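You operate a simulated robot arm through the tools that you are given. There is no shell and no other tool.

You run a simulated robot arm. Do the job below in one go: nothing can be reset, and whatever is moved stays where it is left.

Task
Queue jobs 56, 47 and 52 on the plan page in that order, then start the belts in auto.
Fine: OK enters each job; leave that page showing, the guard door bolted and the other controls alone.

The check looks at the end state, three seconds after you hand in, the way a careful person would. Anything else that was tipped, shoved, dropped, spilled or broken makes it a failure.

Robot
A 6-joint arm with a two-finger parallel gripper, fixed in place. Base frame: the origin is on the floor under the middle of its stand, x ahead of it, y to its left, z up. Lengths are in mm, angles in rad, forces in N, time in s.
With the tool pointing down near the work surface it reaches from about 380 to 720 mm from the base axis. Its first joint turns from -1.152 to 1.152 rad. Payload 2.45 kg.
Tool frame: the origin (TCP) lies between the finger pads and is the grasp point; the fingertips stand 24 mm ahead of it; z points along the fingers, y is the line along which they close. Largest opening 68 mm; finger width 17, thickness 10; the body of the gripper, 40 by 70 mm, starts 41 mm behind the TCP.
Orientation is that of the tool frame in the base frame, as [roll, pitch, yaw] about the fixed x, y, z axes, in that order (R = Rz(yaw) Ry(pitch) Rx(roll)). With the fingers straight down and closing along the base's y, the tool's x points along the base's -x, its y along +y and its z along -z.

Tools
- The arm moves only by the tool arm_command. Its argument "motion" is a list of rows, each an object (a shift or turn left out is 0, a gripper value left out holds the last) with "xyz": the shift along the base's x, y, z in units of 40 mm (1.0 is 40 mm), a list of three; "rotation": the turn, a rotation vector about the base's x, y, z in units of 5 degrees (1.0 is 5 degrees), a list of three; "hand": the opening, from 0 (shut) to 1 (fully open). In form: [{"xyz": [dx, dy, dz], "rotation": [rx, ry, rz], "hand": hand}, ...]. A call has 1 to 20 rows; each row shifts and turns the commanded pose from where the row before left it. A call with a number of a shift or a turn outside -1 to 1 is refused whole. Each row takes 0.2 s and may step no farther than 50 mm and 0.15 rad from the row before; otherwise, or with a gripper value out of range, the whole call is refused. A pose out of reach is approached as far as the arm can. The call stops where the force on the tool passes 40 N (or 10 N more than at its start, if that is more) or the arm is blocked; 0.2 s more then pass. The fingers move at their own pace (about 108 mm/s each) and stop on an object; they squeeze with about 26 N. The grip force told is the motor's: it shows also when the fingers shut on nothing. Time passes only in rows, and 0.2 s behind the last, so rows that do not move let the fingers close. The reply holds the time, the measured pose of the TCP, the force on the tool along the base axes, the opening and the grip force, in the units named above and with some noise, with the torque about the TCP (base axes, N m) and any sound that the robot's microphone picked up.
- Cameras (640 x 400 px; columns grow to the right, rows downward): "scene" is fixed at [186.1, 425.4, 1495.9]; the picture's right is [-0.57, -0.82, 0.00], its down [-0.21, 0.15, -0.97] and it looks along [0.79, -0.55, -0.26] (base axes); focal length 214 px, centre (320, 200). "wrist" rides on the gripper at [84, 11, -75] in the tool frame; the picture's right is [-0.13, 0.99, 0.00], its down [-0.60, -0.08, -0.79] and it looks along [-0.79, -0.10, 0.61] (tool axes); focal length 251 px, centre (320, 200). There is no depth. A picture from a camera that has moved, and an enlarged one, comes with that camera's place and axes in the base frame and with its lens.
- grab_frame(camera): a new picture of that camera. No time passes.
- inspect(camera, box): a new picture of the part [left, top, right, bottom] of that camera's present view, enlarged. No time passes.
- hand_in(): hands the job in; it is judged then, once.

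Places have to be worked out from the pictures, the camera data and where the tool is seen. Open the gripper and draw the arm clear of the work before you hand the job in, unless the task says otherwise.

The tools are called after "Request:" by a JSON object that holds its "name" and its "arguments". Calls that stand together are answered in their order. arm_command: Moves the arm, as the interface text tells. Its arguments: {"type":"object","properties":{"motion":{"type":"array"}},"required":["motion"]} The other tools are called the same way: grab_frame (camera) takes a picture; inspect (camera, box) takes an enlarged picture of a part of a camera's view; hand_in () hands the job in.

At the start:

```text
time: 0.0
ee_pos: [347.3, 263.3, 1406.6]
tool_rot: [3.139, 0.0, 3.141]
force: [-0.1, 0.5, -0.3]
torque: [-0.03, -0.01, 0.0]
finger_gap: 68.0
grasp_force: 0.0
```

scene: 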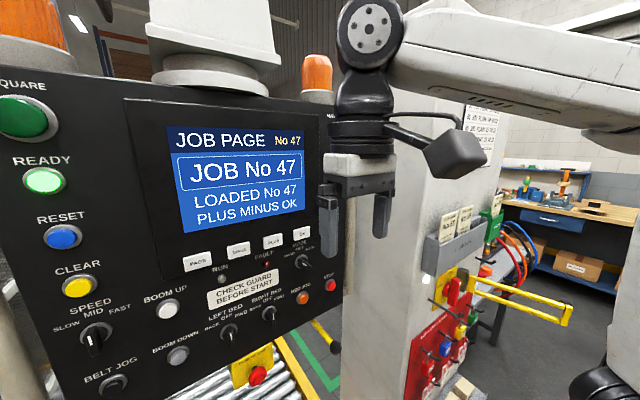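
wrist: 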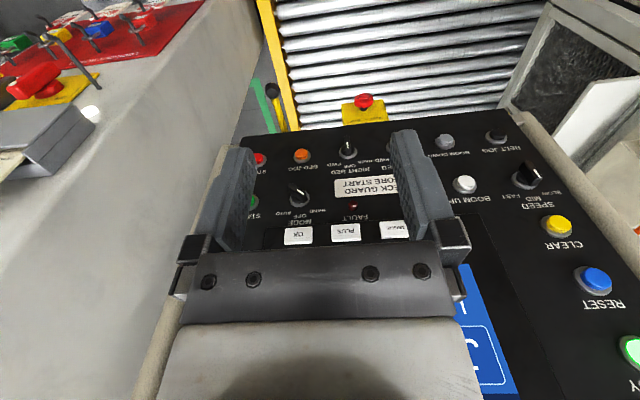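

The panel shows a screen on the JOB page, with soft buttons below it and knobs beneath those. I'll enlarge both views to read the labels before I move anything.

Request:
{"name": "inspect", "arguments": {"camera": "scene", "box": [120, 210, 360, 360]}}

Request:
{"name": "inspect", "arguments": {"camera": "scene", "box": [0, 60, 200, 400]}}

Request:
{"name": "inspect", "arguments": {"camera": "wrist", "box": [220, 90, 460, 250]}}

Request:
{"name": "inspect", "arguments": {"camera": "scene", "box": [380, 160, 640, 400]}}

```text
2.67 times, centred on (240, 285) of scene
camera zoom: at [186.1, 425.4, 1495.9], right [-0.57, -0.82, 0.0], down [-0.21, 0.15, -0.97], along [0.79, -0.55, -0.26], focal length 572 px, centre (533, -27)
```

zoom: 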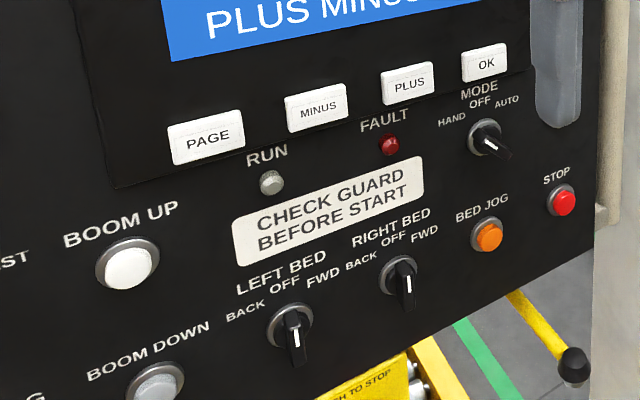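

```text
1.18 times, centred on (100, 230) of scene
camera zoom: at [186.1, 425.4, 1495.9], right [-0.57, -0.82, 0.0], down [-0.21, 0.15, -0.97], along [0.79, -0.55, -0.26], focal length 252 px, centre (579, 165)
```

zoom: 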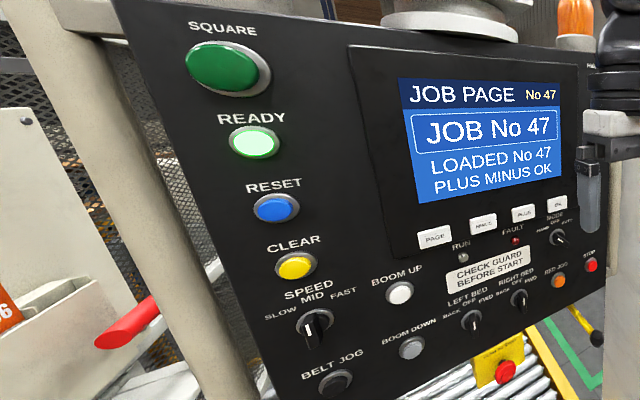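

```text
2.50 times, centred on (340, 170) of wrist
camera zoom: at [265.5, 274.0, 1480.9], right [0.13, 0.99, 0.0], down [0.6, -0.08, 0.79], along [0.79, -0.1, -0.61], focal length 629 px, centre (270, 275)
```

zoom: 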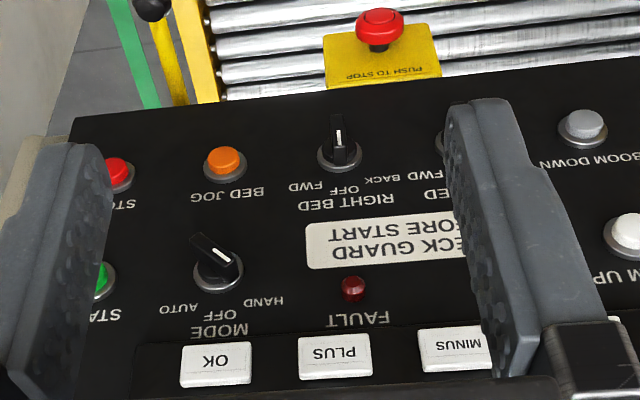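

```text
1.67 times, centred on (510, 280) of scene
camera zoom: at [186.1, 425.4, 1495.9], right [-0.57, -0.82, 0.0], down [-0.21, 0.15, -0.97], along [0.79, -0.55, -0.26], focal length 358 px, centre (3, 67)
```

zoom: 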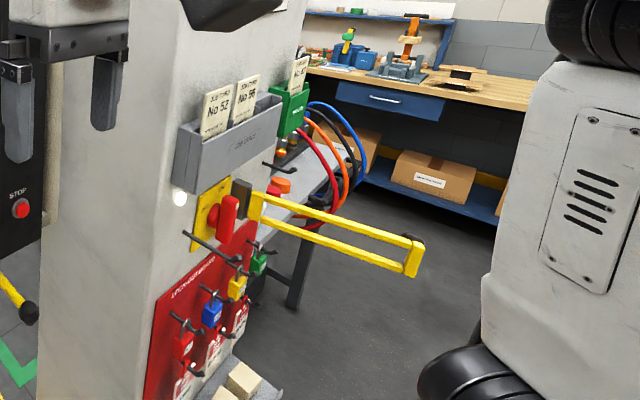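

The MODE knob looks set to HAND, and START sits to the right of it, behind a finger. Before moving I'll check the guard door, the lamps and the knob's exact setting.

Request:
{"name": "inspect", "arguments": {"camera": "scene", "box": [280, 215, 345, 300]}}

Request:
{"name": "inspect", "arguments": {"camera": "scene", "box": [0, 200, 110, 400]}}

Request:
{"name": "inspect", "arguments": {"camera": "wrist", "box": [420, 0, 640, 140]}}

Request:
{"name": "inspect", "arguments": {"camera": "scene", "box": [420, 200, 580, 320]}}

Request:
{"name": "inspect", "arguments": {"camera": "wrist", "box": [0, 0, 320, 200]}}

```text
4.71 times, centred on (312, 258) of scene
camera zoom: at [186.1, 425.4, 1495.9], right [-0.57, -0.82, 0.0], down [-0.21, 0.15, -0.97], along [0.79, -0.55, -0.26], focal length 1009 px, centre (355, -71)
```

zoom: 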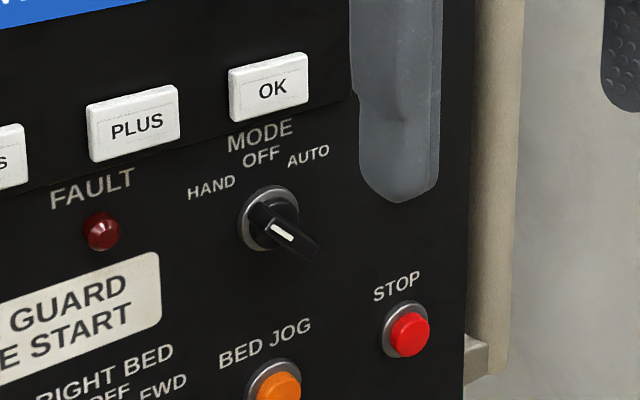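

```text
2.00 times, centred on (55, 300) of scene
camera zoom: at [186.1, 425.4, 1495.9], right [-0.57, -0.82, 0.0], down [-0.21, 0.15, -0.97], along [0.79, -0.55, -0.26], focal length 429 px, centre (850, 0)
```

zoom: 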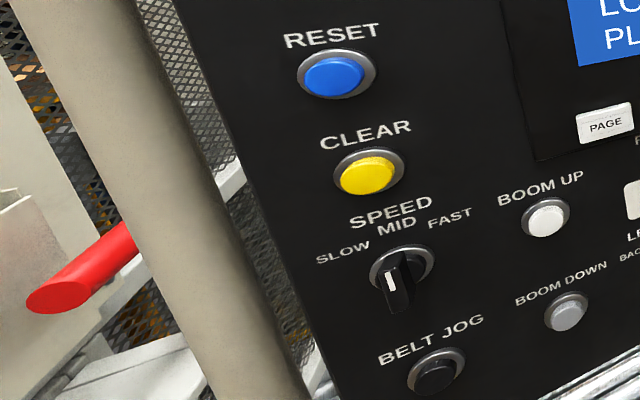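

```text
2.86 times, centred on (530, 70) of wrist
camera zoom: at [265.5, 274.0, 1480.9], right [0.13, 0.99, 0.0], down [0.6, -0.08, 0.79], along [0.79, -0.1, -0.61], focal length 718 px, centre (-280, 571)
```

zoom: 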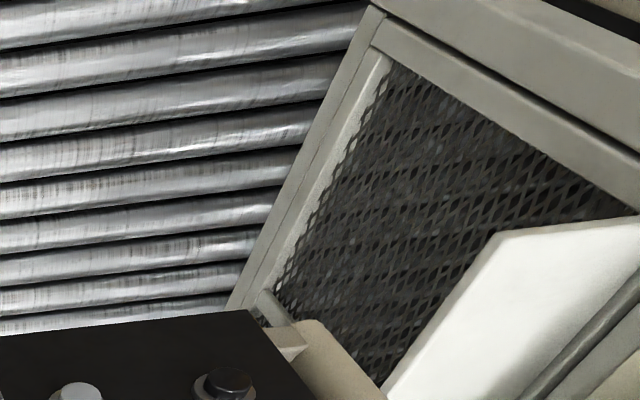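

```text
3.33 times, centred on (500, 260) of scene
camera zoom: at [186.1, 425.4, 1495.9], right [-0.57, -0.82, 0.0], down [-0.21, 0.15, -0.97], along [0.79, -0.55, -0.26], focal length 715 px, centre (-280, 0)
```

zoom: 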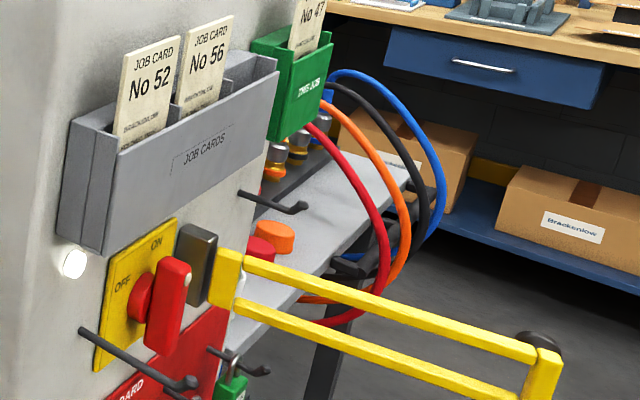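

```text
2.00 times, centred on (160, 100) of wrist
camera zoom: at [265.5, 274.0, 1480.9], right [0.13, 0.99, 0.0], down [0.6, -0.08, 0.79], along [0.79, -0.1, -0.61], focal length 503 px, centre (640, 400)
```

zoom: 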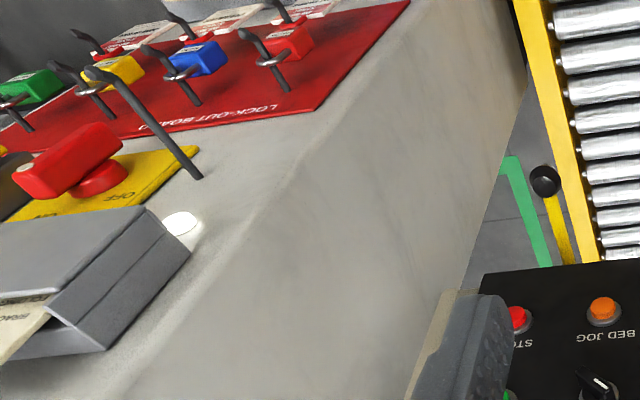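

The isolator is ON and the knob's white mark is on the HAND side. I put OK near (579, 202, 1297), PAGE near (579, 412, 1295), MODE near (580, 198, 1223) and START near (582, 124, 1228). I'll turn the tool to point at the panel (+x) in steps, staying well off it.

Request:
{"name": "arm_command", "arguments": {"motion": [{"xyz": [0.2, 0, 0], "rotation": [0, -1, 0], "hand": 0}, {"xyz": [0.2, 0, 0], "rotation": [0, -1, 0]}, {"xyz": [0.2, 0, 0], "rotation": [0, -1, 0]}, {"xyz": [0.2, 0, 0], "rotation": [0, -1, 0]}, {"xyz": [0.2, 0, 0], "rotation": [0, -1, 0]}, {"xyz": [0.2, 0, 0], "rotation": [0, -1, 0]}, {"xyz": [0.2, 0, 0], "rotation": [0, -1, 0]}, {"xyz": [0.2, 0, 0], "rotation": [0, -1, 0]}, {"xyz": [0.2, 0, 0], "rotation": [0, -1, 0]}]}}

```text
time: 2.0
ee_pos: [419.8, 263.6, 1405.6]
tool_rot: [3.139, 0.786, -3.141]
force: [0.1, -0.6, -0.3]
torque: [0.0, 0.0, -0.02]
finger_gap: 0.0
grasp_force: 23.9
```

The pose followed the command: 45° reached, with the TCP at x=420. I'll finish the turn to horizontal while easing forward.

Request:
{"name": "arm_command", "arguments": {"motion": [{"xyz": [0.15, 0, 0], "rotation": [0, -1, 0]}, {"xyz": [0.15, 0, 0], "rotation": [0, -1, 0]}, {"xyz": [0.15, 0, 0], "rotation": [0, -1, 0]}, {"xyz": [0.15, 0, 0], "rotation": [0, -1, 0]}, {"xyz": [0.15, 0, 0], "rotation": [0, -1, 0]}, {"xyz": [0.15, 0, 0], "rotation": [0, -1, 0]}, {"xyz": [0.15, 0, 0], "rotation": [0, -1, 0]}, {"xyz": [0.15, 0, 0], "rotation": [0, -1, 0]}, {"xyz": [0.15, 0, 0], "rotation": [0, -1, 0]}]}}

Request:
{"name": "grab_frame", "arguments": {"camera": "scene"}}

Request:
{"name": "grab_frame", "arguments": {"camera": "wrist"}}

```text
time: 4.0
ee_pos: [473.1, 263.3, 1406.2]
tool_rot: [0.411, 1.57, 0.413]
force: [0.7, -0.3, -0.3]
torque: [0.01, -0.01, -0.04]
finger_gap: 0.0
grasp_force: 24.1
```

```text
taken
```

scene: 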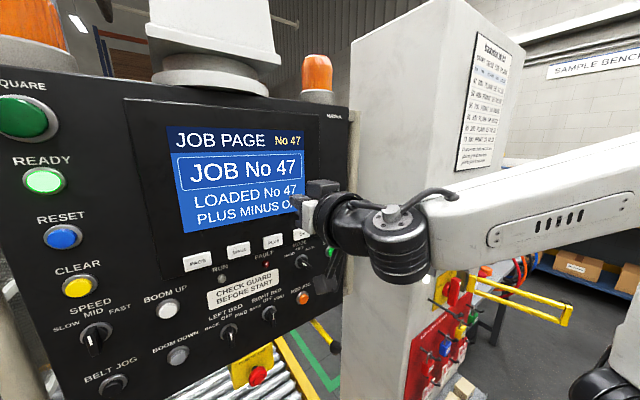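

```text
taken
camera wrist: at [400.6, 273.9, 1322.0], right [0.0, 0.99, 0.13], down [-0.79, -0.08, 0.6], along [0.61, -0.1, 0.79], focal length 251 px, centre (320, 200)
```

wrist: 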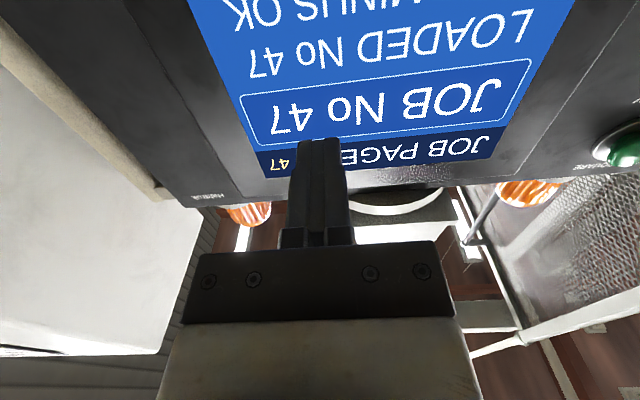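

The tool now points at the panel. A notice on the pillar has come into view, so I'll read it along with the START area.

Request:
{"name": "inspect", "arguments": {"camera": "scene", "box": [450, 25, 530, 175]}}

Request:
{"name": "inspect", "arguments": {"camera": "scene", "box": [220, 210, 350, 320]}}

Request:
{"name": "inspect", "arguments": {"camera": "wrist", "box": [400, 100, 640, 400]}}

```text
2.67 times, centred on (490, 100) of scene
camera zoom: at [186.1, 425.4, 1495.9], right [-0.57, -0.82, 0.0], down [-0.21, 0.15, -0.97], along [0.79, -0.55, -0.26], focal length 572 px, centre (-133, 467)
```

zoom: 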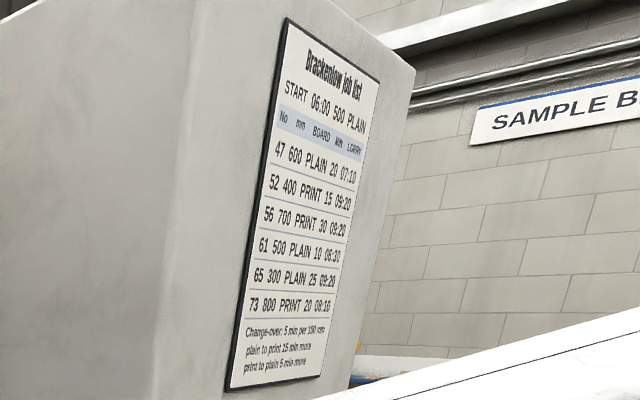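

```text
3.64 times, centred on (285, 265) of scene
camera zoom: at [186.1, 425.4, 1495.9], right [-0.57, -0.82, 0.0], down [-0.21, 0.15, -0.97], along [0.79, -0.55, -0.26], focal length 780 px, centre (447, -36)
```

zoom: 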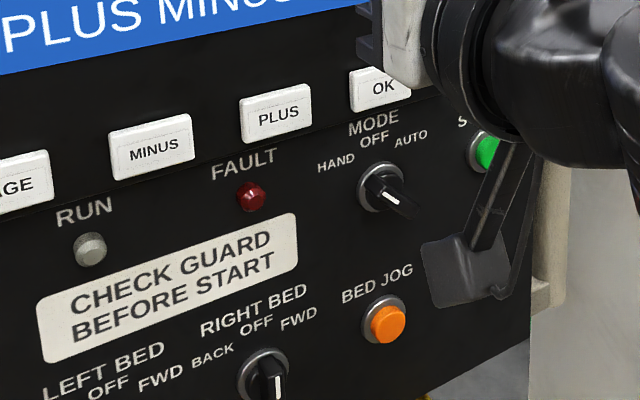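

```text
1.33 times, centred on (520, 250) of wrist
camera zoom: at [400.6, 273.9, 1322.0], right [0.0, 0.99, 0.13], down [-0.79, -0.08, 0.6], along [0.61, -0.1, 0.79], focal length 335 px, centre (53, 133)
```

zoom: 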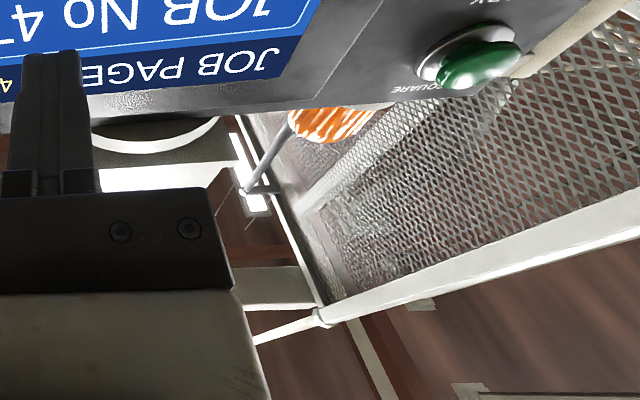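

The notice is just the job list (47, 52, 56, 61, 65, 73). START is green, to the right of MODE. Next I'll move to stand off in front of PAGE, about 40 mm short of it, and check alignment.

Request:
{"name": "arm_command", "arguments": {"motion": [{"xyz": [0, 0.93, -0.69]}, {"xyz": [0, 0.93, -0.69]}, {"xyz": [0, 0.93, -0.69]}, {"xyz": [0, 0.93, -0.69]}, {"xyz": [0.5, 0, 0]}]}}

Request:
{"name": "grab_frame", "arguments": {"camera": "scene"}}

Request:
{"name": "grab_frame", "arguments": {"camera": "wrist"}}

```text
time: 5.2
ee_pos: [508.1, 405.3, 1295.0]
tool_rot: [0.921, 1.569, 0.924]
force: [-0.3, -0.2, 0.0]
torque: [-0.01, 0.02, -0.03]
finger_gap: 0.1
grasp_force: 23.5
out of reach, approached as far as the arm can: row 4
```

```text
taken
```

scene: 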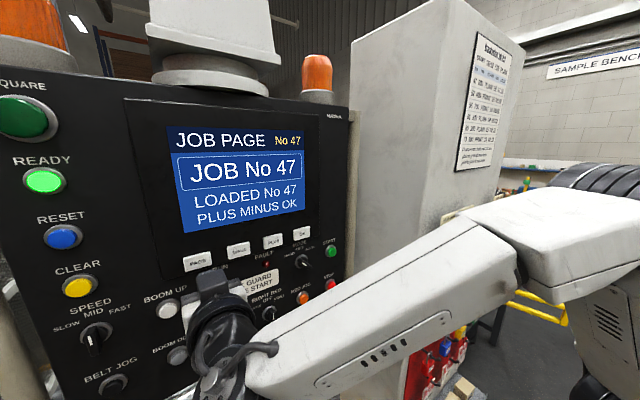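

```text
taken
camera wrist: at [435.4, 415.5, 1212.0], right [0.0, 0.99, 0.13], down [-0.79, -0.08, 0.6], along [0.61, -0.1, 0.79], focal length 251 px, centre (320, 200)
```

wrist: 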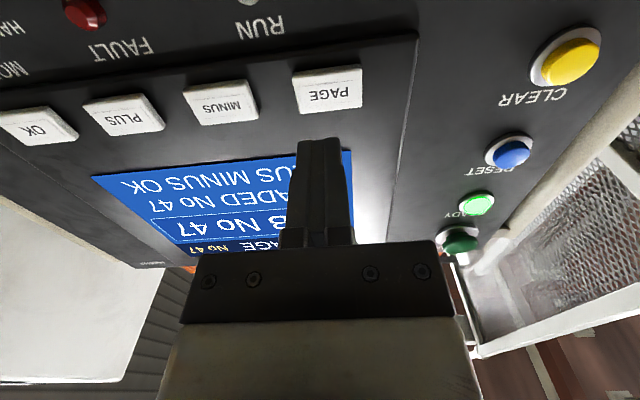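

From the two views, PAGE is at about (581, 411, 1293), with MINUS, PLUS and OK at y≈342, 274 and 205 on the same row. The earlier "out of reach" came from being too close to the stand, so I'll line up and move in to about 10 mm short.

Request:
{"name": "arm_command", "arguments": {"motion": [{"xyz": [0.5, 0.14, -0.04]}, {"xyz": [0.45, 0, 0]}, {"xyz": [0, 0, 0]}]}}

Request:
{"name": "grab_frame", "arguments": {"camera": "wrist"}}

Request:
{"name": "grab_frame", "arguments": {"camera": "scene"}}

```text
time: 6.0
ee_pos: [545.5, 410.0, 1293.3]
tool_rot: [0.011, 1.568, 0.013]
force: [0.5, 0.5, 0.4]
torque: [-0.02, 0.0, 0.02]
finger_gap: 0.0
grasp_force: 23.6
```

```text
taken
camera wrist: at [473.2, 420.8, 1210.1], right [0.0, 0.99, 0.13], down [-0.79, -0.08, 0.6], along [0.61, -0.1, 0.79], focal length 251 px, centre (320, 200)
```

wrist: 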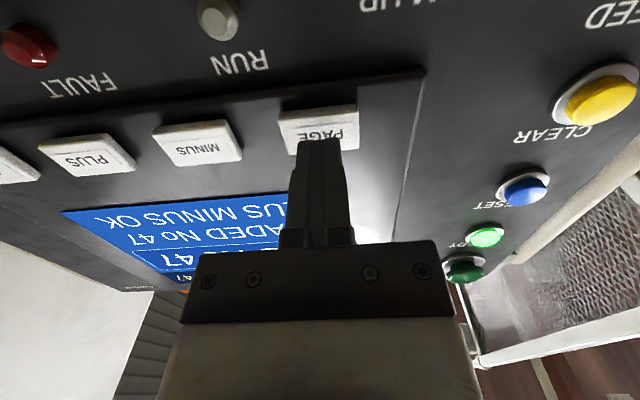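

```text
taken
```

scene: 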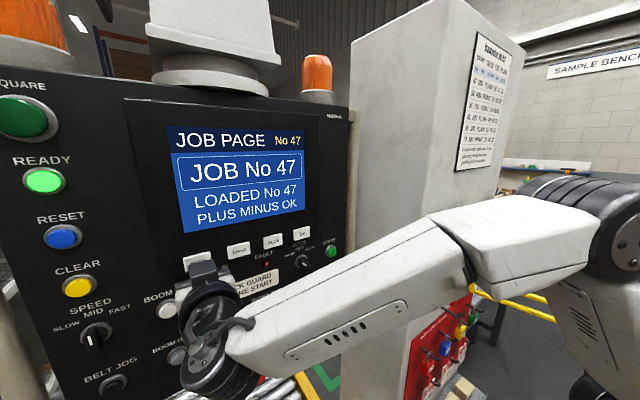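

The tip is centred on PAGE and about 10 mm short of it. I'll creep in, reading the force, to find where contact begins.

Request:
{"name": "arm_command", "arguments": {"motion": [{"xyz": [0.1, 0, 0]}, {"xyz": [0.1, 0, 0]}]}}

Request:
{"name": "inspect", "arguments": {"camera": "scene", "box": [120, 100, 320, 290]}}

```text
time: 6.6
ee_pos: [554.3, 410.0, 1292.3]
tool_rot: [0.994, 1.569, 0.996]
force: [0.2, 0.8, 0.1]
torque: [0.01, -0.02, 0.01]
finger_gap: 0.0
grasp_force: 23.0
```

```text
2.11 times, centred on (220, 195) of scene
camera zoom: at [186.1, 425.4, 1495.9], right [-0.57, -0.82, 0.0], down [-0.21, 0.15, -0.97], along [0.79, -0.55, -0.26], focal length 452 px, centre (530, 210)
```

zoom: 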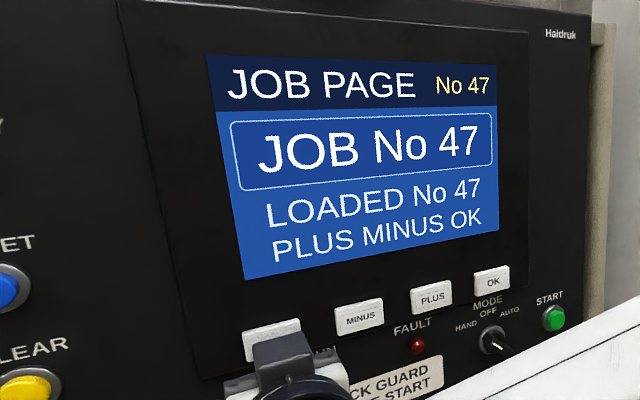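

No contact yet with the tip at x≈578, and the screen is unchanged. I'll go in 2 mm at a time.

Request:
{"name": "arm_command", "arguments": {"motion": [{"xyz": [0.05, 0, 0]}, {"xyz": [0.05, 0, 0]}]}}

Request:
{"name": "inspect", "arguments": {"camera": "scene", "box": [120, 100, 320, 290]}}

```text
time: 7.2
ee_pos: [557.7, 410.4, 1292.9]
tool_rot: [0.159, 1.571, 0.161]
force: [-0.7, 0.1, -0.1]
torque: [-0.01, -0.04, 0.01]
finger_gap: 0.0
grasp_force: 23.6
```

```text
2.11 times, centred on (220, 195) of scene
camera zoom: at [186.1, 425.3, 1495.9], right [-0.57, -0.82, 0.0], down [-0.21, 0.15, -0.97], along [0.79, -0.55, -0.26], focal length 452 px, centre (530, 210)
```

zoom: 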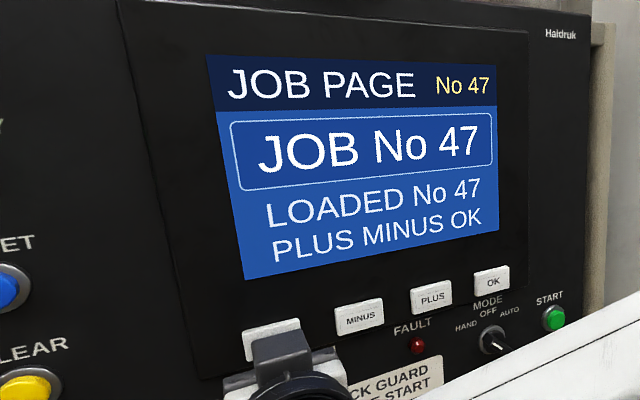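

The tip is at x≈582 with barely any force, perhaps just touching. I'll continue in 2 mm steps.

Request:
{"name": "arm_command", "arguments": {"motion": [{"xyz": [0.05, 0, 0]}]}}

Request:
{"name": "inspect", "arguments": {"camera": "scene", "box": [120, 100, 320, 290]}}

Request:
{"name": "inspect", "arguments": {"camera": "wrist", "box": [220, 60, 420, 200]}}

```text
time: 7.6
ee_pos: [559.7, 411.1, 1293.6]
tool_rot: [-1.481, 1.571, -1.48]
force: [-1.5, -0.1, -1.3]
torque: [0.01, 0.02, 0.0]
finger_gap: 0.0
grasp_force: 23.7
heard: click
```

```text
2.11 times, centred on (220, 195) of scene
camera zoom: at [186.0, 425.4, 1495.9], right [-0.57, -0.82, 0.0], down [-0.21, 0.15, -0.97], along [0.79, -0.55, -0.26], focal length 452 px, centre (530, 210)
```

zoom: 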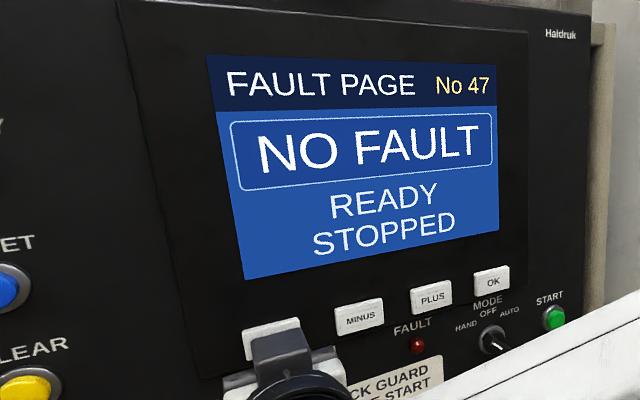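

```text
2.86 times, centred on (320, 130) of wrist
camera zoom: at [486.5, 421.5, 1209.7], right [0.0, 0.99, 0.13], down [-0.79, -0.08, 0.6], along [0.61, -0.1, 0.79], focal length 718 px, centre (320, 400)
```

zoom: 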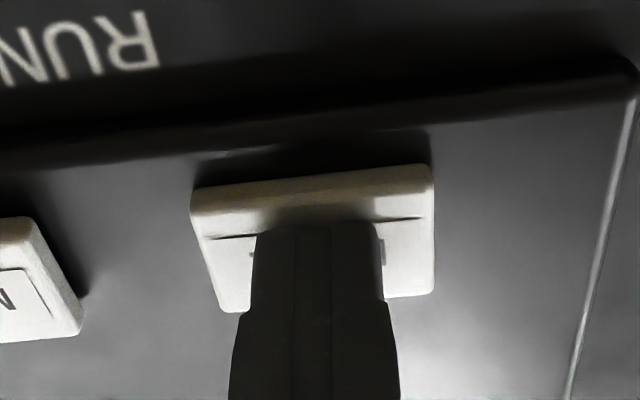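

A click sounded and the screen moved to FAULT PAGE (NO FAULT, READY, STOPPED). PAGE actuates at TCP x≈559.7. I'll back off 8 mm to release it, then press once more.

Request:
{"name": "arm_command", "arguments": {"motion": [{"xyz": [-0.2, 0, 0]}, {"xyz": [0, 0, 0]}, {"xyz": [0.1, 0, 0]}, {"xyz": [0.1, 0, 0]}, {"xyz": [0.02, 0, 0]}]}}

Request:
{"name": "inspect", "arguments": {"camera": "scene", "box": [120, 100, 320, 290]}}

```text
time: 8.8
ee_pos: [559.3, 411.4, 1293.3]
tool_rot: [-2.69, 1.571, -2.688]
force: [-3.7, 0.4, -0.4]
torque: [0.03, 0.0, -0.01]
finger_gap: 0.0
grasp_force: 23.9
heard: click
```

```text
2.11 times, centred on (220, 195) of scene
camera zoom: at [186.0, 425.4, 1495.9], right [-0.57, -0.82, 0.0], down [-0.21, 0.15, -0.97], along [0.79, -0.55, -0.26], focal length 452 px, centre (530, 210)
```

zoom: 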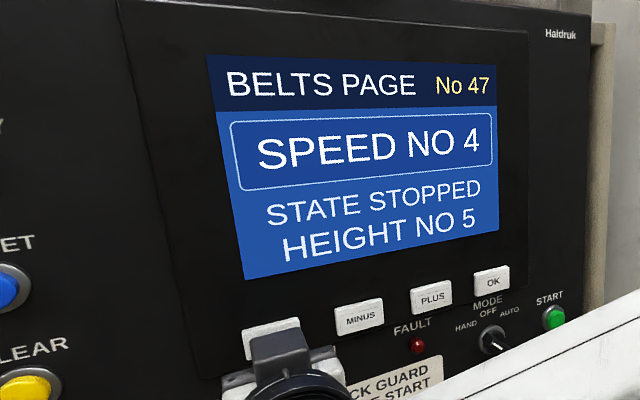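

One click took it to the BELTS PAGE. I'll release and press PAGE again.

Request:
{"name": "arm_command", "arguments": {"motion": [{"xyz": [-0.22, 0, 0]}, {"xyz": [0, 0, 0]}, {"xyz": [0.1, 0, 0]}, {"xyz": [0.1, 0, 0]}, {"xyz": [0.02, 0, 0]}]}}

Request:
{"name": "inspect", "arguments": {"camera": "scene", "box": [120, 100, 320, 290]}}

```text
time: 10.0
ee_pos: [559.3, 411.2, 1292.9]
tool_rot: [0.442, 1.57, 0.445]
force: [-2.3, 1.6, 0.3]
torque: [0.0, -0.02, 0.03]
finger_gap: 0.1
grasp_force: 23.3
heard: click
```

```text
2.11 times, centred on (220, 195) of scene
camera zoom: at [186.0, 425.4, 1495.9], right [-0.57, -0.82, 0.0], down [-0.21, 0.15, -0.97], along [0.79, -0.55, -0.26], focal length 452 px, centre (530, 210)
```

zoom: 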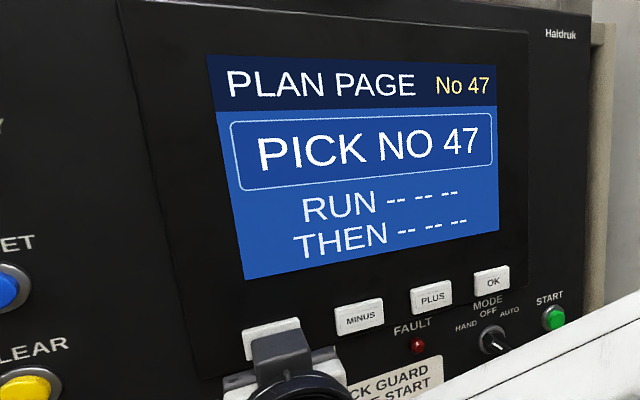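

The PLAN PAGE is up: PICK NO 47, with an empty RUN/THEN queue. I'll back away and move across to PLUS (y≈274).

Request:
{"name": "arm_command", "arguments": {"motion": [{"xyz": [-0.5, 0, 0]}, {"xyz": [0, -0.86, 0]}, {"xyz": [0, -0.86, 0]}, {"xyz": [0, -0.86, 0]}, {"xyz": [0, -0.85, 0]}, {"xyz": [0, 0, 0]}]}}

Request:
{"name": "grab_frame", "arguments": {"camera": "wrist"}}

Request:
{"name": "grab_frame", "arguments": {"camera": "scene"}}

```text
time: 11.4
ee_pos: [539.5, 272.9, 1293.2]
tool_rot: [-2.664, 1.571, -2.663]
force: [-0.3, 0.4, 0.0]
torque: [0.01, -0.04, 0.0]
finger_gap: 0.0
grasp_force: 23.5
```

```text
taken
camera wrist: at [467.2, 283.0, 1209.8], right [0.0, 0.99, 0.13], down [-0.79, -0.08, 0.6], along [0.61, -0.1, 0.79], focal length 251 px, centre (320, 200)
```

wrist: 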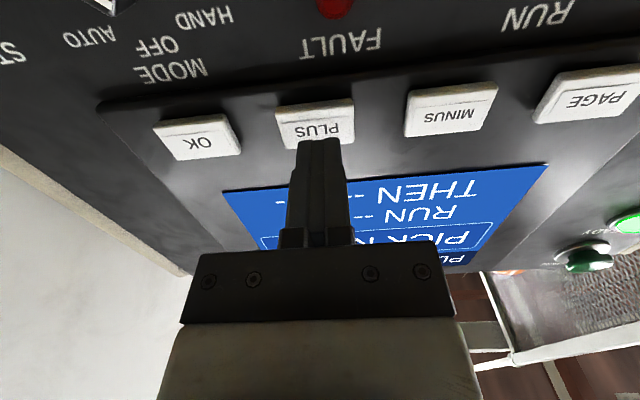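

```text
taken
```

scene: 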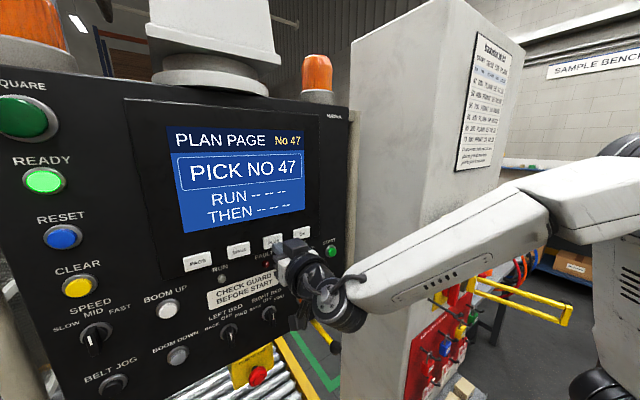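

The fingers line up with PLUS. I'll press it once with the same final depth (TCP x≈559.7) and see how the number steps.

Request:
{"name": "arm_command", "arguments": {"motion": [{"xyz": [0.3, 0, 0]}, {"xyz": [0.1, 0, 0]}, {"xyz": [0.05, 0, 0]}, {"xyz": [0.05, 0, 0]}]}}

Request:
{"name": "inspect", "arguments": {"camera": "scene", "box": [120, 100, 320, 290]}}

```text
time: 12.4
ee_pos: [560.0, 272.3, 1293.0]
tool_rot: [0.747, 1.571, 0.747]
force: [-2.4, -1.8, 0.6]
torque: [-0.03, 0.01, -0.03]
finger_gap: 0.0
grasp_force: 23.6
heard: click
```

```text
2.11 times, centred on (220, 195) of scene
camera zoom: at [186.0, 425.3, 1495.9], right [-0.57, -0.82, 0.0], down [-0.21, 0.15, -0.97], along [0.79, -0.55, -0.26], focal length 452 px, centre (530, 210)
```

zoom: 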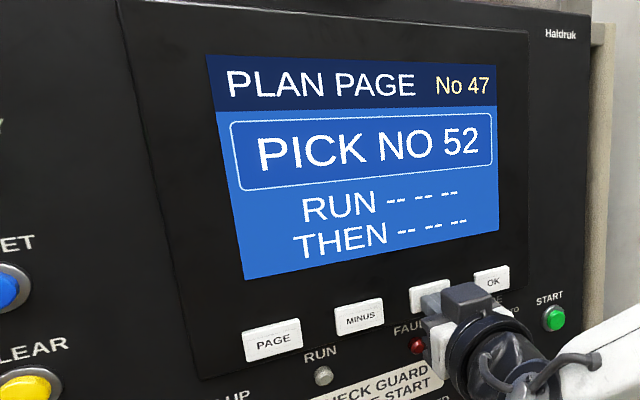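

PLUS steps through the job list: 47 → 52. One more press should give 56.

Request:
{"name": "arm_command", "arguments": {"motion": [{"xyz": [-0.22, 0, 0]}, {"xyz": [0, 0, 0]}, {"xyz": [0.1, 0, 0]}, {"xyz": [0.1, 0, 0]}, {"xyz": [0.02, 0, 0]}]}}

Request:
{"name": "inspect", "arguments": {"camera": "scene", "box": [120, 100, 320, 290]}}

```text
time: 13.6
ee_pos: [560.3, 273.3, 1292.7]
tool_rot: [2.339, 1.57, 2.339]
force: [-3.7, -0.5, -1.6]
torque: [0.0, 0.05, -0.01]
finger_gap: 0.0
grasp_force: 23.7
heard: click
```

```text
2.11 times, centred on (220, 195) of scene
camera zoom: at [186.0, 425.3, 1495.9], right [-0.57, -0.82, 0.0], down [-0.21, 0.15, -0.97], along [0.79, -0.55, -0.26], focal length 452 px, centre (530, 210)
```

zoom: 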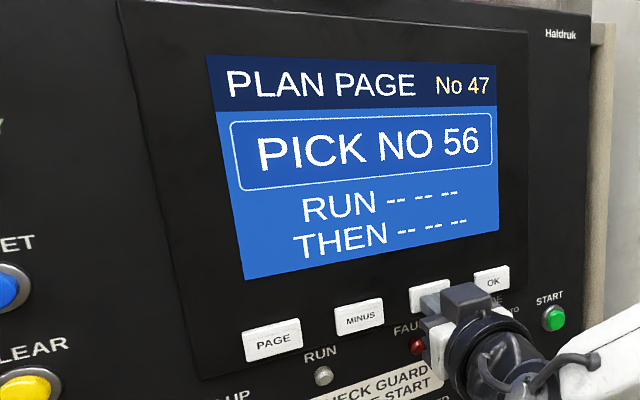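

PICK NO 56 is showing. I'll back off and move to OK at y≈205 (-68 mm), then check alignment.

Request:
{"name": "arm_command", "arguments": {"motion": [{"xyz": [-0.5, 0, 0]}, {"xyz": [0, -0.86, 0]}, {"xyz": [0, -0.85, 0]}, {"xyz": [0, 0, 0]}]}}

Request:
{"name": "grab_frame", "arguments": {"camera": "wrist"}}

Request:
{"name": "inspect", "arguments": {"camera": "scene", "box": [120, 100, 370, 310]}}

```text
time: 14.6
ee_pos: [539.6, 206.2, 1293.9]
tool_rot: [0.678, 1.571, 0.674]
force: [0.3, -0.5, 0.1]
torque: [0.01, 0.01, -0.04]
finger_gap: 0.0
grasp_force: 23.9
```

```text
taken
camera wrist: at [466.0, 217.0, 1210.6], right [0.0, 0.99, 0.13], down [-0.79, -0.08, 0.6], along [0.61, -0.1, 0.79], focal length 251 px, centre (320, 200)
```

wrist: 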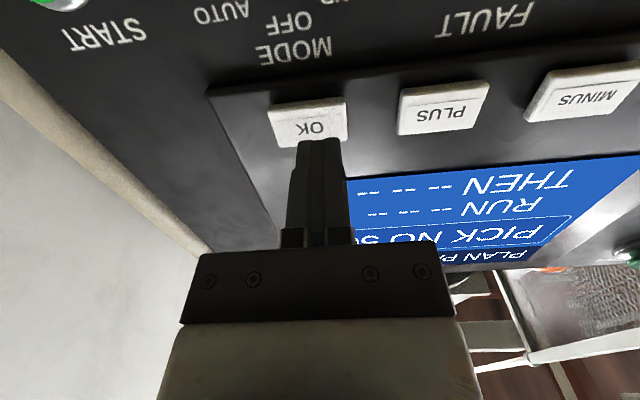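

```text
1.90 times, centred on (245, 205) of scene
camera zoom: at [186.1, 425.3, 1495.9], right [-0.57, -0.82, 0.0], down [-0.21, 0.15, -0.97], along [0.79, -0.55, -0.26], focal length 408 px, centre (463, 190)
```

zoom: 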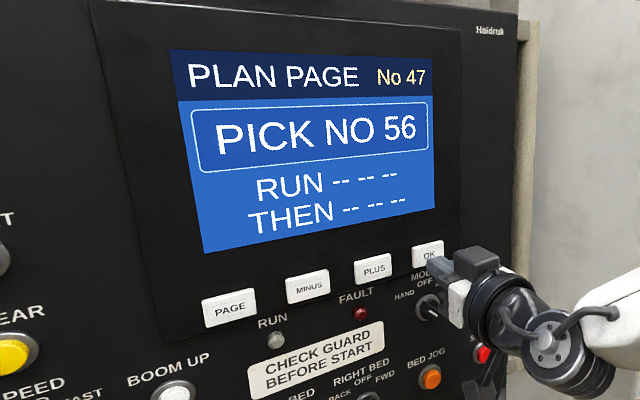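

OK's centre is about 4 mm to the right of the tip (y≈202). I'll correct for that and press OK once.

Request:
{"name": "arm_command", "arguments": {"motion": [{"xyz": [0.3, -0.1, 0]}, {"xyz": [0.1, 0, 0]}, {"xyz": [0.05, 0, 0]}, {"xyz": [0.05, 0, 0]}]}}

Request:
{"name": "inspect", "arguments": {"camera": "scene", "box": [120, 100, 370, 310]}}

```text
time: 15.6
ee_pos: [560.4, 199.3, 1294.4]
tool_rot: [0.285, 1.57, 0.286]
force: [-2.8, -0.3, 1.0]
torque: [0.0, -0.04, 0.01]
finger_gap: 0.0
grasp_force: 23.5
heard: click
```

```text
1.90 times, centred on (245, 205) of scene
camera zoom: at [186.0, 425.3, 1495.9], right [-0.57, -0.82, 0.0], down [-0.21, 0.15, -0.97], along [0.79, -0.55, -0.26], focal length 408 px, centre (463, 190)
```

zoom: 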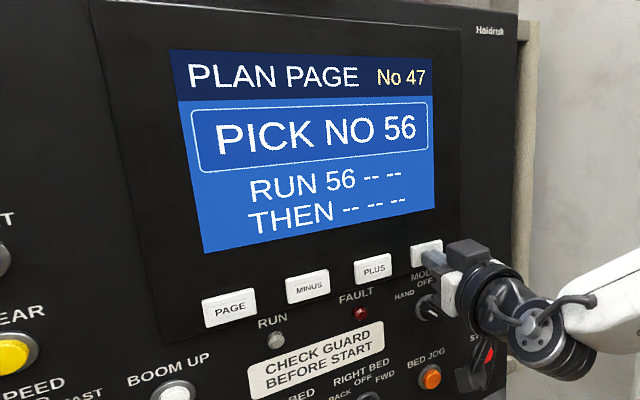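

RUN now shows 56. Job 47 is next, which is two MINUS presses (56 → 52 → 47), so I'll back off and move to MINUS at y≈342.

Request:
{"name": "arm_command", "arguments": {"motion": [{"xyz": [-0.5, 0, 0]}, {"xyz": [0, 0.88, 0]}, {"xyz": [0, 0.88, 0]}, {"xyz": [0, 0.88, 0]}, {"xyz": [0, 0.87, 0]}, {"xyz": [0, 0, 0]}]}}

Request:
{"name": "grab_frame", "arguments": {"camera": "wrist"}}

Request:
{"name": "inspect", "arguments": {"camera": "scene", "box": [120, 100, 370, 310]}}

```text
time: 17.0
ee_pos: [540.7, 343.1, 1292.7]
tool_rot: [0.356, 1.571, 0.353]
force: [0.5, 0.4, -0.3]
torque: [-0.04, -0.01, -0.03]
finger_gap: 0.2
grasp_force: 24.1
```

```text
taken
camera wrist: at [467.5, 353.9, 1209.4], right [0.0, 0.99, 0.13], down [-0.79, -0.08, 0.6], along [0.61, -0.1, 0.79], focal length 251 px, centre (320, 200)
```

wrist: 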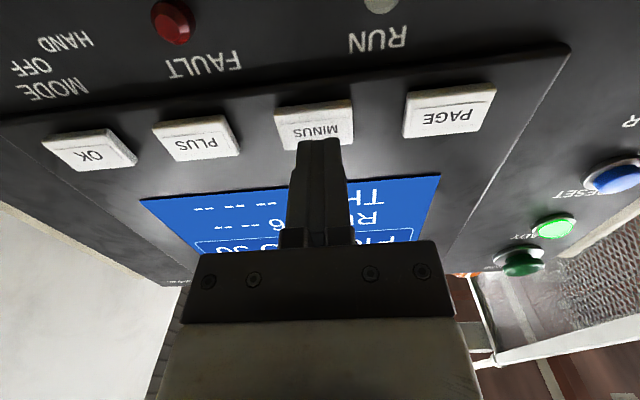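

```text
1.90 times, centred on (245, 205) of scene
camera zoom: at [186.1, 425.4, 1495.9], right [-0.57, -0.82, 0.0], down [-0.21, 0.15, -0.97], along [0.79, -0.55, -0.26], focal length 408 px, centre (463, 190)
```

zoom: 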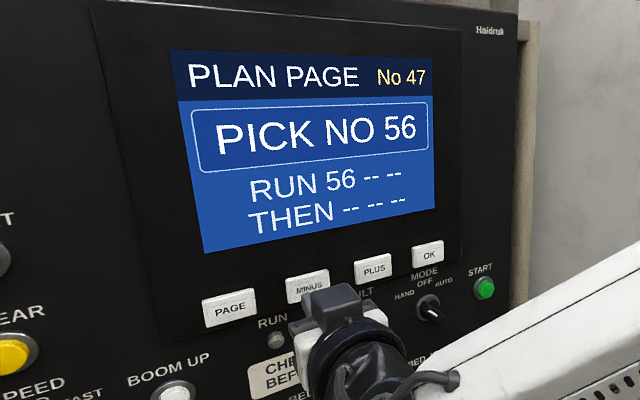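

The tip is within about 2 mm of MINUS's centre. I'll press it once and read the screen.

Request:
{"name": "arm_command", "arguments": {"motion": [{"xyz": [0.3, -0.03, 0]}, {"xyz": [0.1, 0, 0]}, {"xyz": [0.05, 0, 0]}, {"xyz": [0.05, 0, 0]}]}}

Request:
{"name": "inspect", "arguments": {"camera": "scene", "box": [120, 100, 370, 310]}}

```text
time: 18.0
ee_pos: [559.4, 339.1, 1291.5]
tool_rot: [-2.457, 1.57, -2.456]
force: [-3.0, -0.8, -1.2]
torque: [0.0, 0.01, 0.03]
finger_gap: 0.0
grasp_force: 23.5
heard: click
```

```text
1.90 times, centred on (245, 205) of scene
camera zoom: at [186.0, 425.3, 1495.9], right [-0.57, -0.82, 0.0], down [-0.21, 0.15, -0.97], along [0.79, -0.55, -0.26], focal length 408 px, centre (463, 190)
```

zoom: 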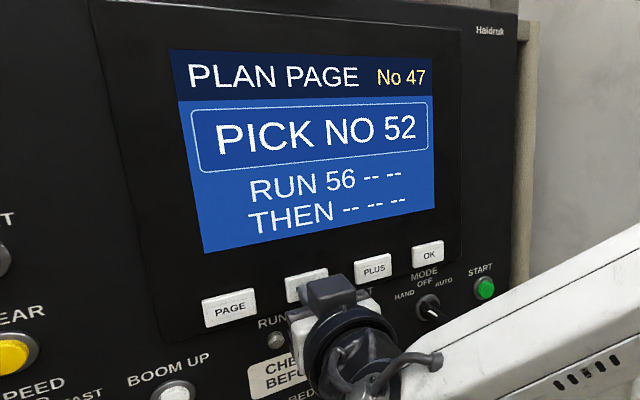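

PICK NO 52 is showing; one more MINUS for 47.

Request:
{"name": "arm_command", "arguments": {"motion": [{"xyz": [-0.22, 0, 0]}, {"xyz": [0, 0, 0]}, {"xyz": [0.1, 0, 0]}, {"xyz": [0.1, 0, 0]}, {"xyz": [0.02, 0, 0]}]}}

Request:
{"name": "inspect", "arguments": {"camera": "scene", "box": [120, 100, 370, 310]}}

```text
time: 19.2
ee_pos: [560.0, 340.4, 1293.3]
tool_rot: [0.652, 1.568, 0.653]
force: [-2.8, -0.1, 0.1]
torque: [0.04, 0.02, 0.02]
finger_gap: 0.0
grasp_force: 23.5
heard: click
```

```text
1.90 times, centred on (245, 205) of scene
camera zoom: at [186.0, 425.3, 1495.9], right [-0.57, -0.82, 0.0], down [-0.21, 0.15, -0.97], along [0.79, -0.55, -0.26], focal length 408 px, centre (463, 190)
```

zoom: 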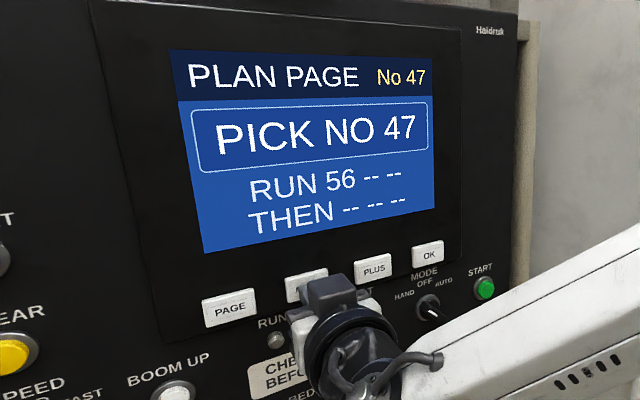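

PICK NO 47 is showing. I'll go back to OK (y≈202) and press it once.

Request:
{"name": "arm_command", "arguments": {"motion": [{"xyz": [-0.5, 0, 0]}, {"xyz": [0, -0.87, 0]}, {"xyz": [0, -0.87, 0]}, {"xyz": [0, -0.87, 0]}, {"xyz": [0, -0.87, 0]}, {"xyz": [0, 0, 0]}, {"xyz": [0.3, 0, 0]}, {"xyz": [0.1, 0, 0]}, {"xyz": [0.05, 0, 0]}, {"xyz": [0.05, 0, 0]}]}}

Request:
{"name": "inspect", "arguments": {"camera": "scene", "box": [120, 100, 370, 310]}}

```text
time: 21.4
ee_pos: [560.4, 201.5, 1292.6]
tool_rot: [-0.143, 1.57, -0.141]
force: [-2.1, 1.5, 0.5]
torque: [0.03, 0.0, 0.04]
finger_gap: 0.0
grasp_force: 23.2
heard: click
```

```text
1.90 times, centred on (245, 205) of scene
camera zoom: at [186.0, 425.4, 1495.9], right [-0.57, -0.82, 0.0], down [-0.21, 0.15, -0.97], along [0.79, -0.55, -0.26], focal length 408 px, centre (463, 190)
```

zoom: 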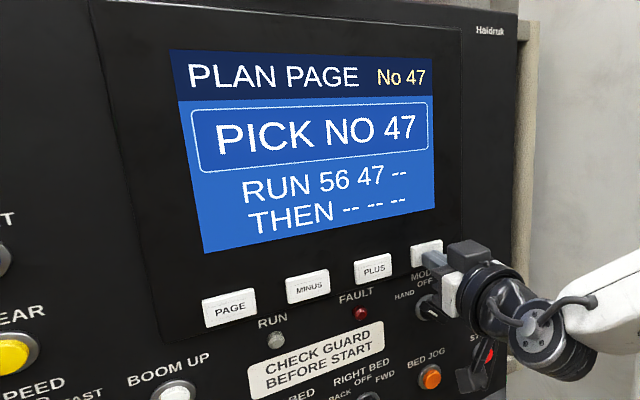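

RUN 56 47 is entered. Next is PLUS once (47 → 52), at y≈273.

Request:
{"name": "arm_command", "arguments": {"motion": [{"xyz": [-0.5, 0, 0]}, {"xyz": [0, 0.9, 0]}, {"xyz": [0, 0.88, 0]}, {"xyz": [0, 0, 0]}, {"xyz": [0.3, 0, 0]}, {"xyz": [0.1, 0, 0]}, {"xyz": [0.05, 0, 0]}, {"xyz": [0.05, 0, 0]}]}}

Request:
{"name": "inspect", "arguments": {"camera": "scene", "box": [120, 100, 370, 310]}}

```text
time: 23.2
ee_pos: [559.2, 271.9, 1292.4]
tool_rot: [-2.525, 1.57, -2.523]
force: [-2.1, -2.2, -0.2]
torque: [-0.02, -0.03, -0.02]
finger_gap: 0.0
grasp_force: 23.7
heard: click
```

```text
1.90 times, centred on (245, 205) of scene
camera zoom: at [186.0, 425.3, 1495.9], right [-0.57, -0.82, 0.0], down [-0.21, 0.15, -0.97], along [0.79, -0.55, -0.26], focal length 408 px, centre (463, 190)
```

zoom: 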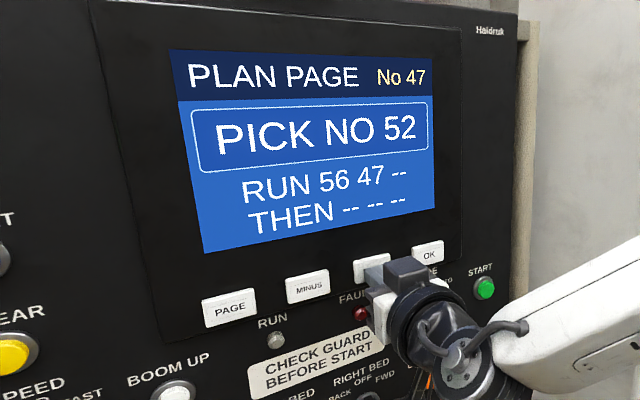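

PICK NO 52 is showing. I'll return to OK and enter it.

Request:
{"name": "arm_command", "arguments": {"motion": [{"xyz": [-0.5, 0, 0]}, {"xyz": [0, -0.9, 0]}, {"xyz": [0, -0.88, 0]}, {"xyz": [0, 0, 0]}, {"xyz": [0.3, 0, 0]}, {"xyz": [0.1, 0, 0]}, {"xyz": [0.05, 0, 0]}, {"xyz": [0.05, 0, 0]}]}}

Request:
{"name": "inspect", "arguments": {"camera": "scene", "box": [120, 100, 370, 310]}}

```text
time: 25.0
ee_pos: [559.2, 202.0, 1293.6]
tool_rot: [0.073, 1.568, 0.075]
force: [-2.5, 1.4, 0.8]
torque: [0.0, 0.03, 0.02]
finger_gap: 0.0
grasp_force: 23.4
heard: click
```

```text
1.90 times, centred on (245, 205) of scene
camera zoom: at [186.0, 425.4, 1495.9], right [-0.57, -0.82, 0.0], down [-0.21, 0.15, -0.97], along [0.79, -0.55, -0.26], focal length 408 px, centre (463, 190)
```

zoom: 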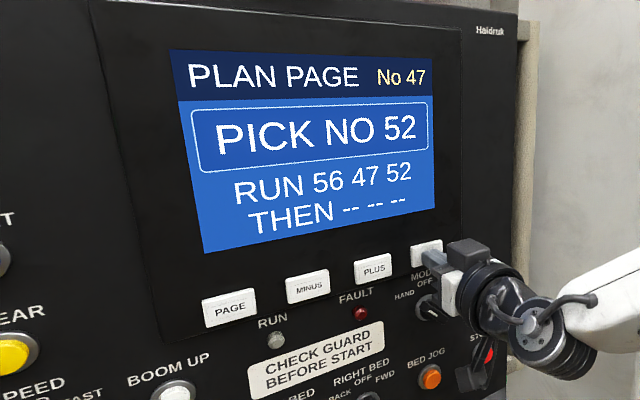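

The queue reads RUN 56 47 52. Next is the MODE knob: I'll retreat to x≈500 and lower to its height (z≈1223) to see it properly.

Request:
{"name": "arm_command", "arguments": {"motion": [{"xyz": [-0.75, 0, 0]}, {"xyz": [-0.75, 0, 0]}, {"xyz": [0, -0.1, -0.9]}, {"xyz": [0, 0, -0.85]}, {"xyz": [0, 0, 0]}]}}

Request:
{"name": "grab_frame", "arguments": {"camera": "wrist"}}

Request:
{"name": "grab_frame", "arguments": {"camera": "scene"}}

```text
time: 26.2
ee_pos: [498.1, 197.1, 1223.4]
tool_rot: [0.888, 1.569, 0.885]
force: [0.0, -0.1, -0.7]
torque: [-0.03, -0.01, 0.0]
finger_gap: 0.0
grasp_force: 23.8
```

```text
taken
camera wrist: at [426.1, 208.3, 1139.7], right [0.0, 0.99, 0.13], down [-0.79, -0.08, 0.6], along [0.61, -0.1, 0.79], focal length 251 px, centre (320, 200)
```

wrist: 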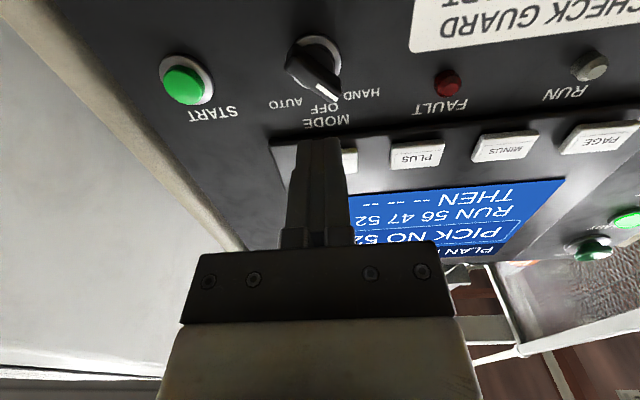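

```text
taken
```

scene: 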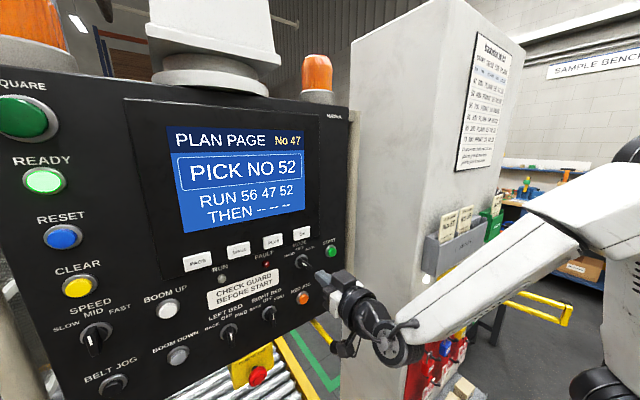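

Request:
{"name": "inspect", "arguments": {"camera": "wrist", "box": [140, 20, 400, 150]}}

Request:
{"name": "inspect", "arguments": {"camera": "scene", "box": [250, 220, 350, 320]}}

```text
2.46 times, centred on (270, 85) of wrist
camera zoom: at [426.1, 208.3, 1139.7], right [0.0, 0.99, 0.13], down [-0.79, -0.08, 0.6], along [0.61, -0.1, 0.79], focal length 619 px, centre (443, 483)
```

zoom: 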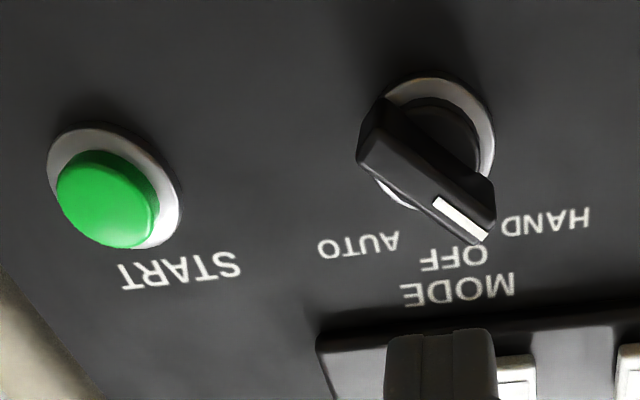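

```text
4.00 times, centred on (300, 270) of scene
camera zoom: at [186.1, 425.4, 1495.9], right [-0.57, -0.82, 0.0], down [-0.21, 0.15, -0.97], along [0.79, -0.55, -0.26], focal length 858 px, centre (400, -80)
```

zoom: 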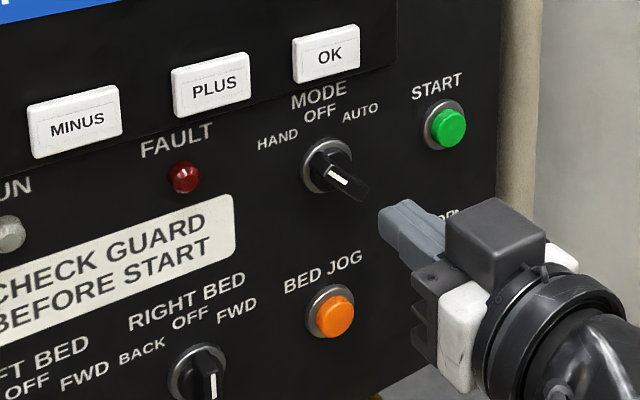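

The pointer is on HAND. I'll zoom further in on the knob from both cameras to get its handle size and angle.

Request:
{"name": "inspect", "arguments": {"camera": "scene", "box": [275, 235, 345, 280]}}

Request:
{"name": "inspect", "arguments": {"camera": "wrist", "box": [260, 25, 380, 125]}}

```text
8.89 times, centred on (310, 258) of scene
camera zoom: at [186.1, 425.4, 1495.9], right [-0.57, -0.82, 0.0], down [-0.21, 0.15, -0.97], along [0.79, -0.55, -0.26], focal length 1906 px, centre (409, -311)
```

zoom: 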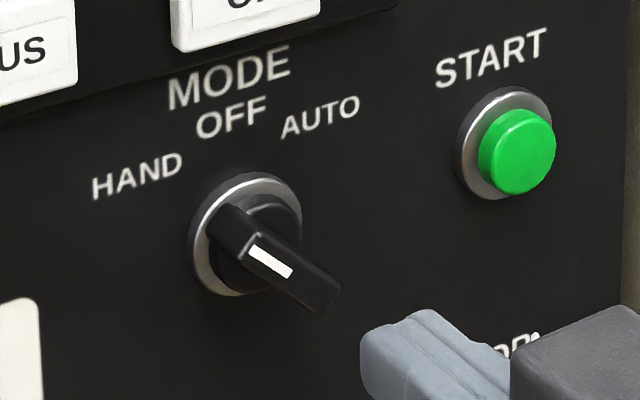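

```text
4.00 times, centred on (320, 75) of wrist
camera zoom: at [426.1, 208.3, 1139.7], right [0.0, 0.99, 0.13], down [-0.79, -0.08, 0.6], along [0.61, -0.1, 0.79], focal length 1006 px, centre (320, 700)
```

zoom: 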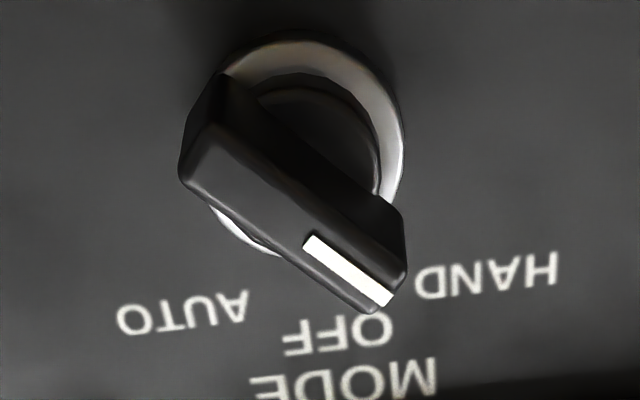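

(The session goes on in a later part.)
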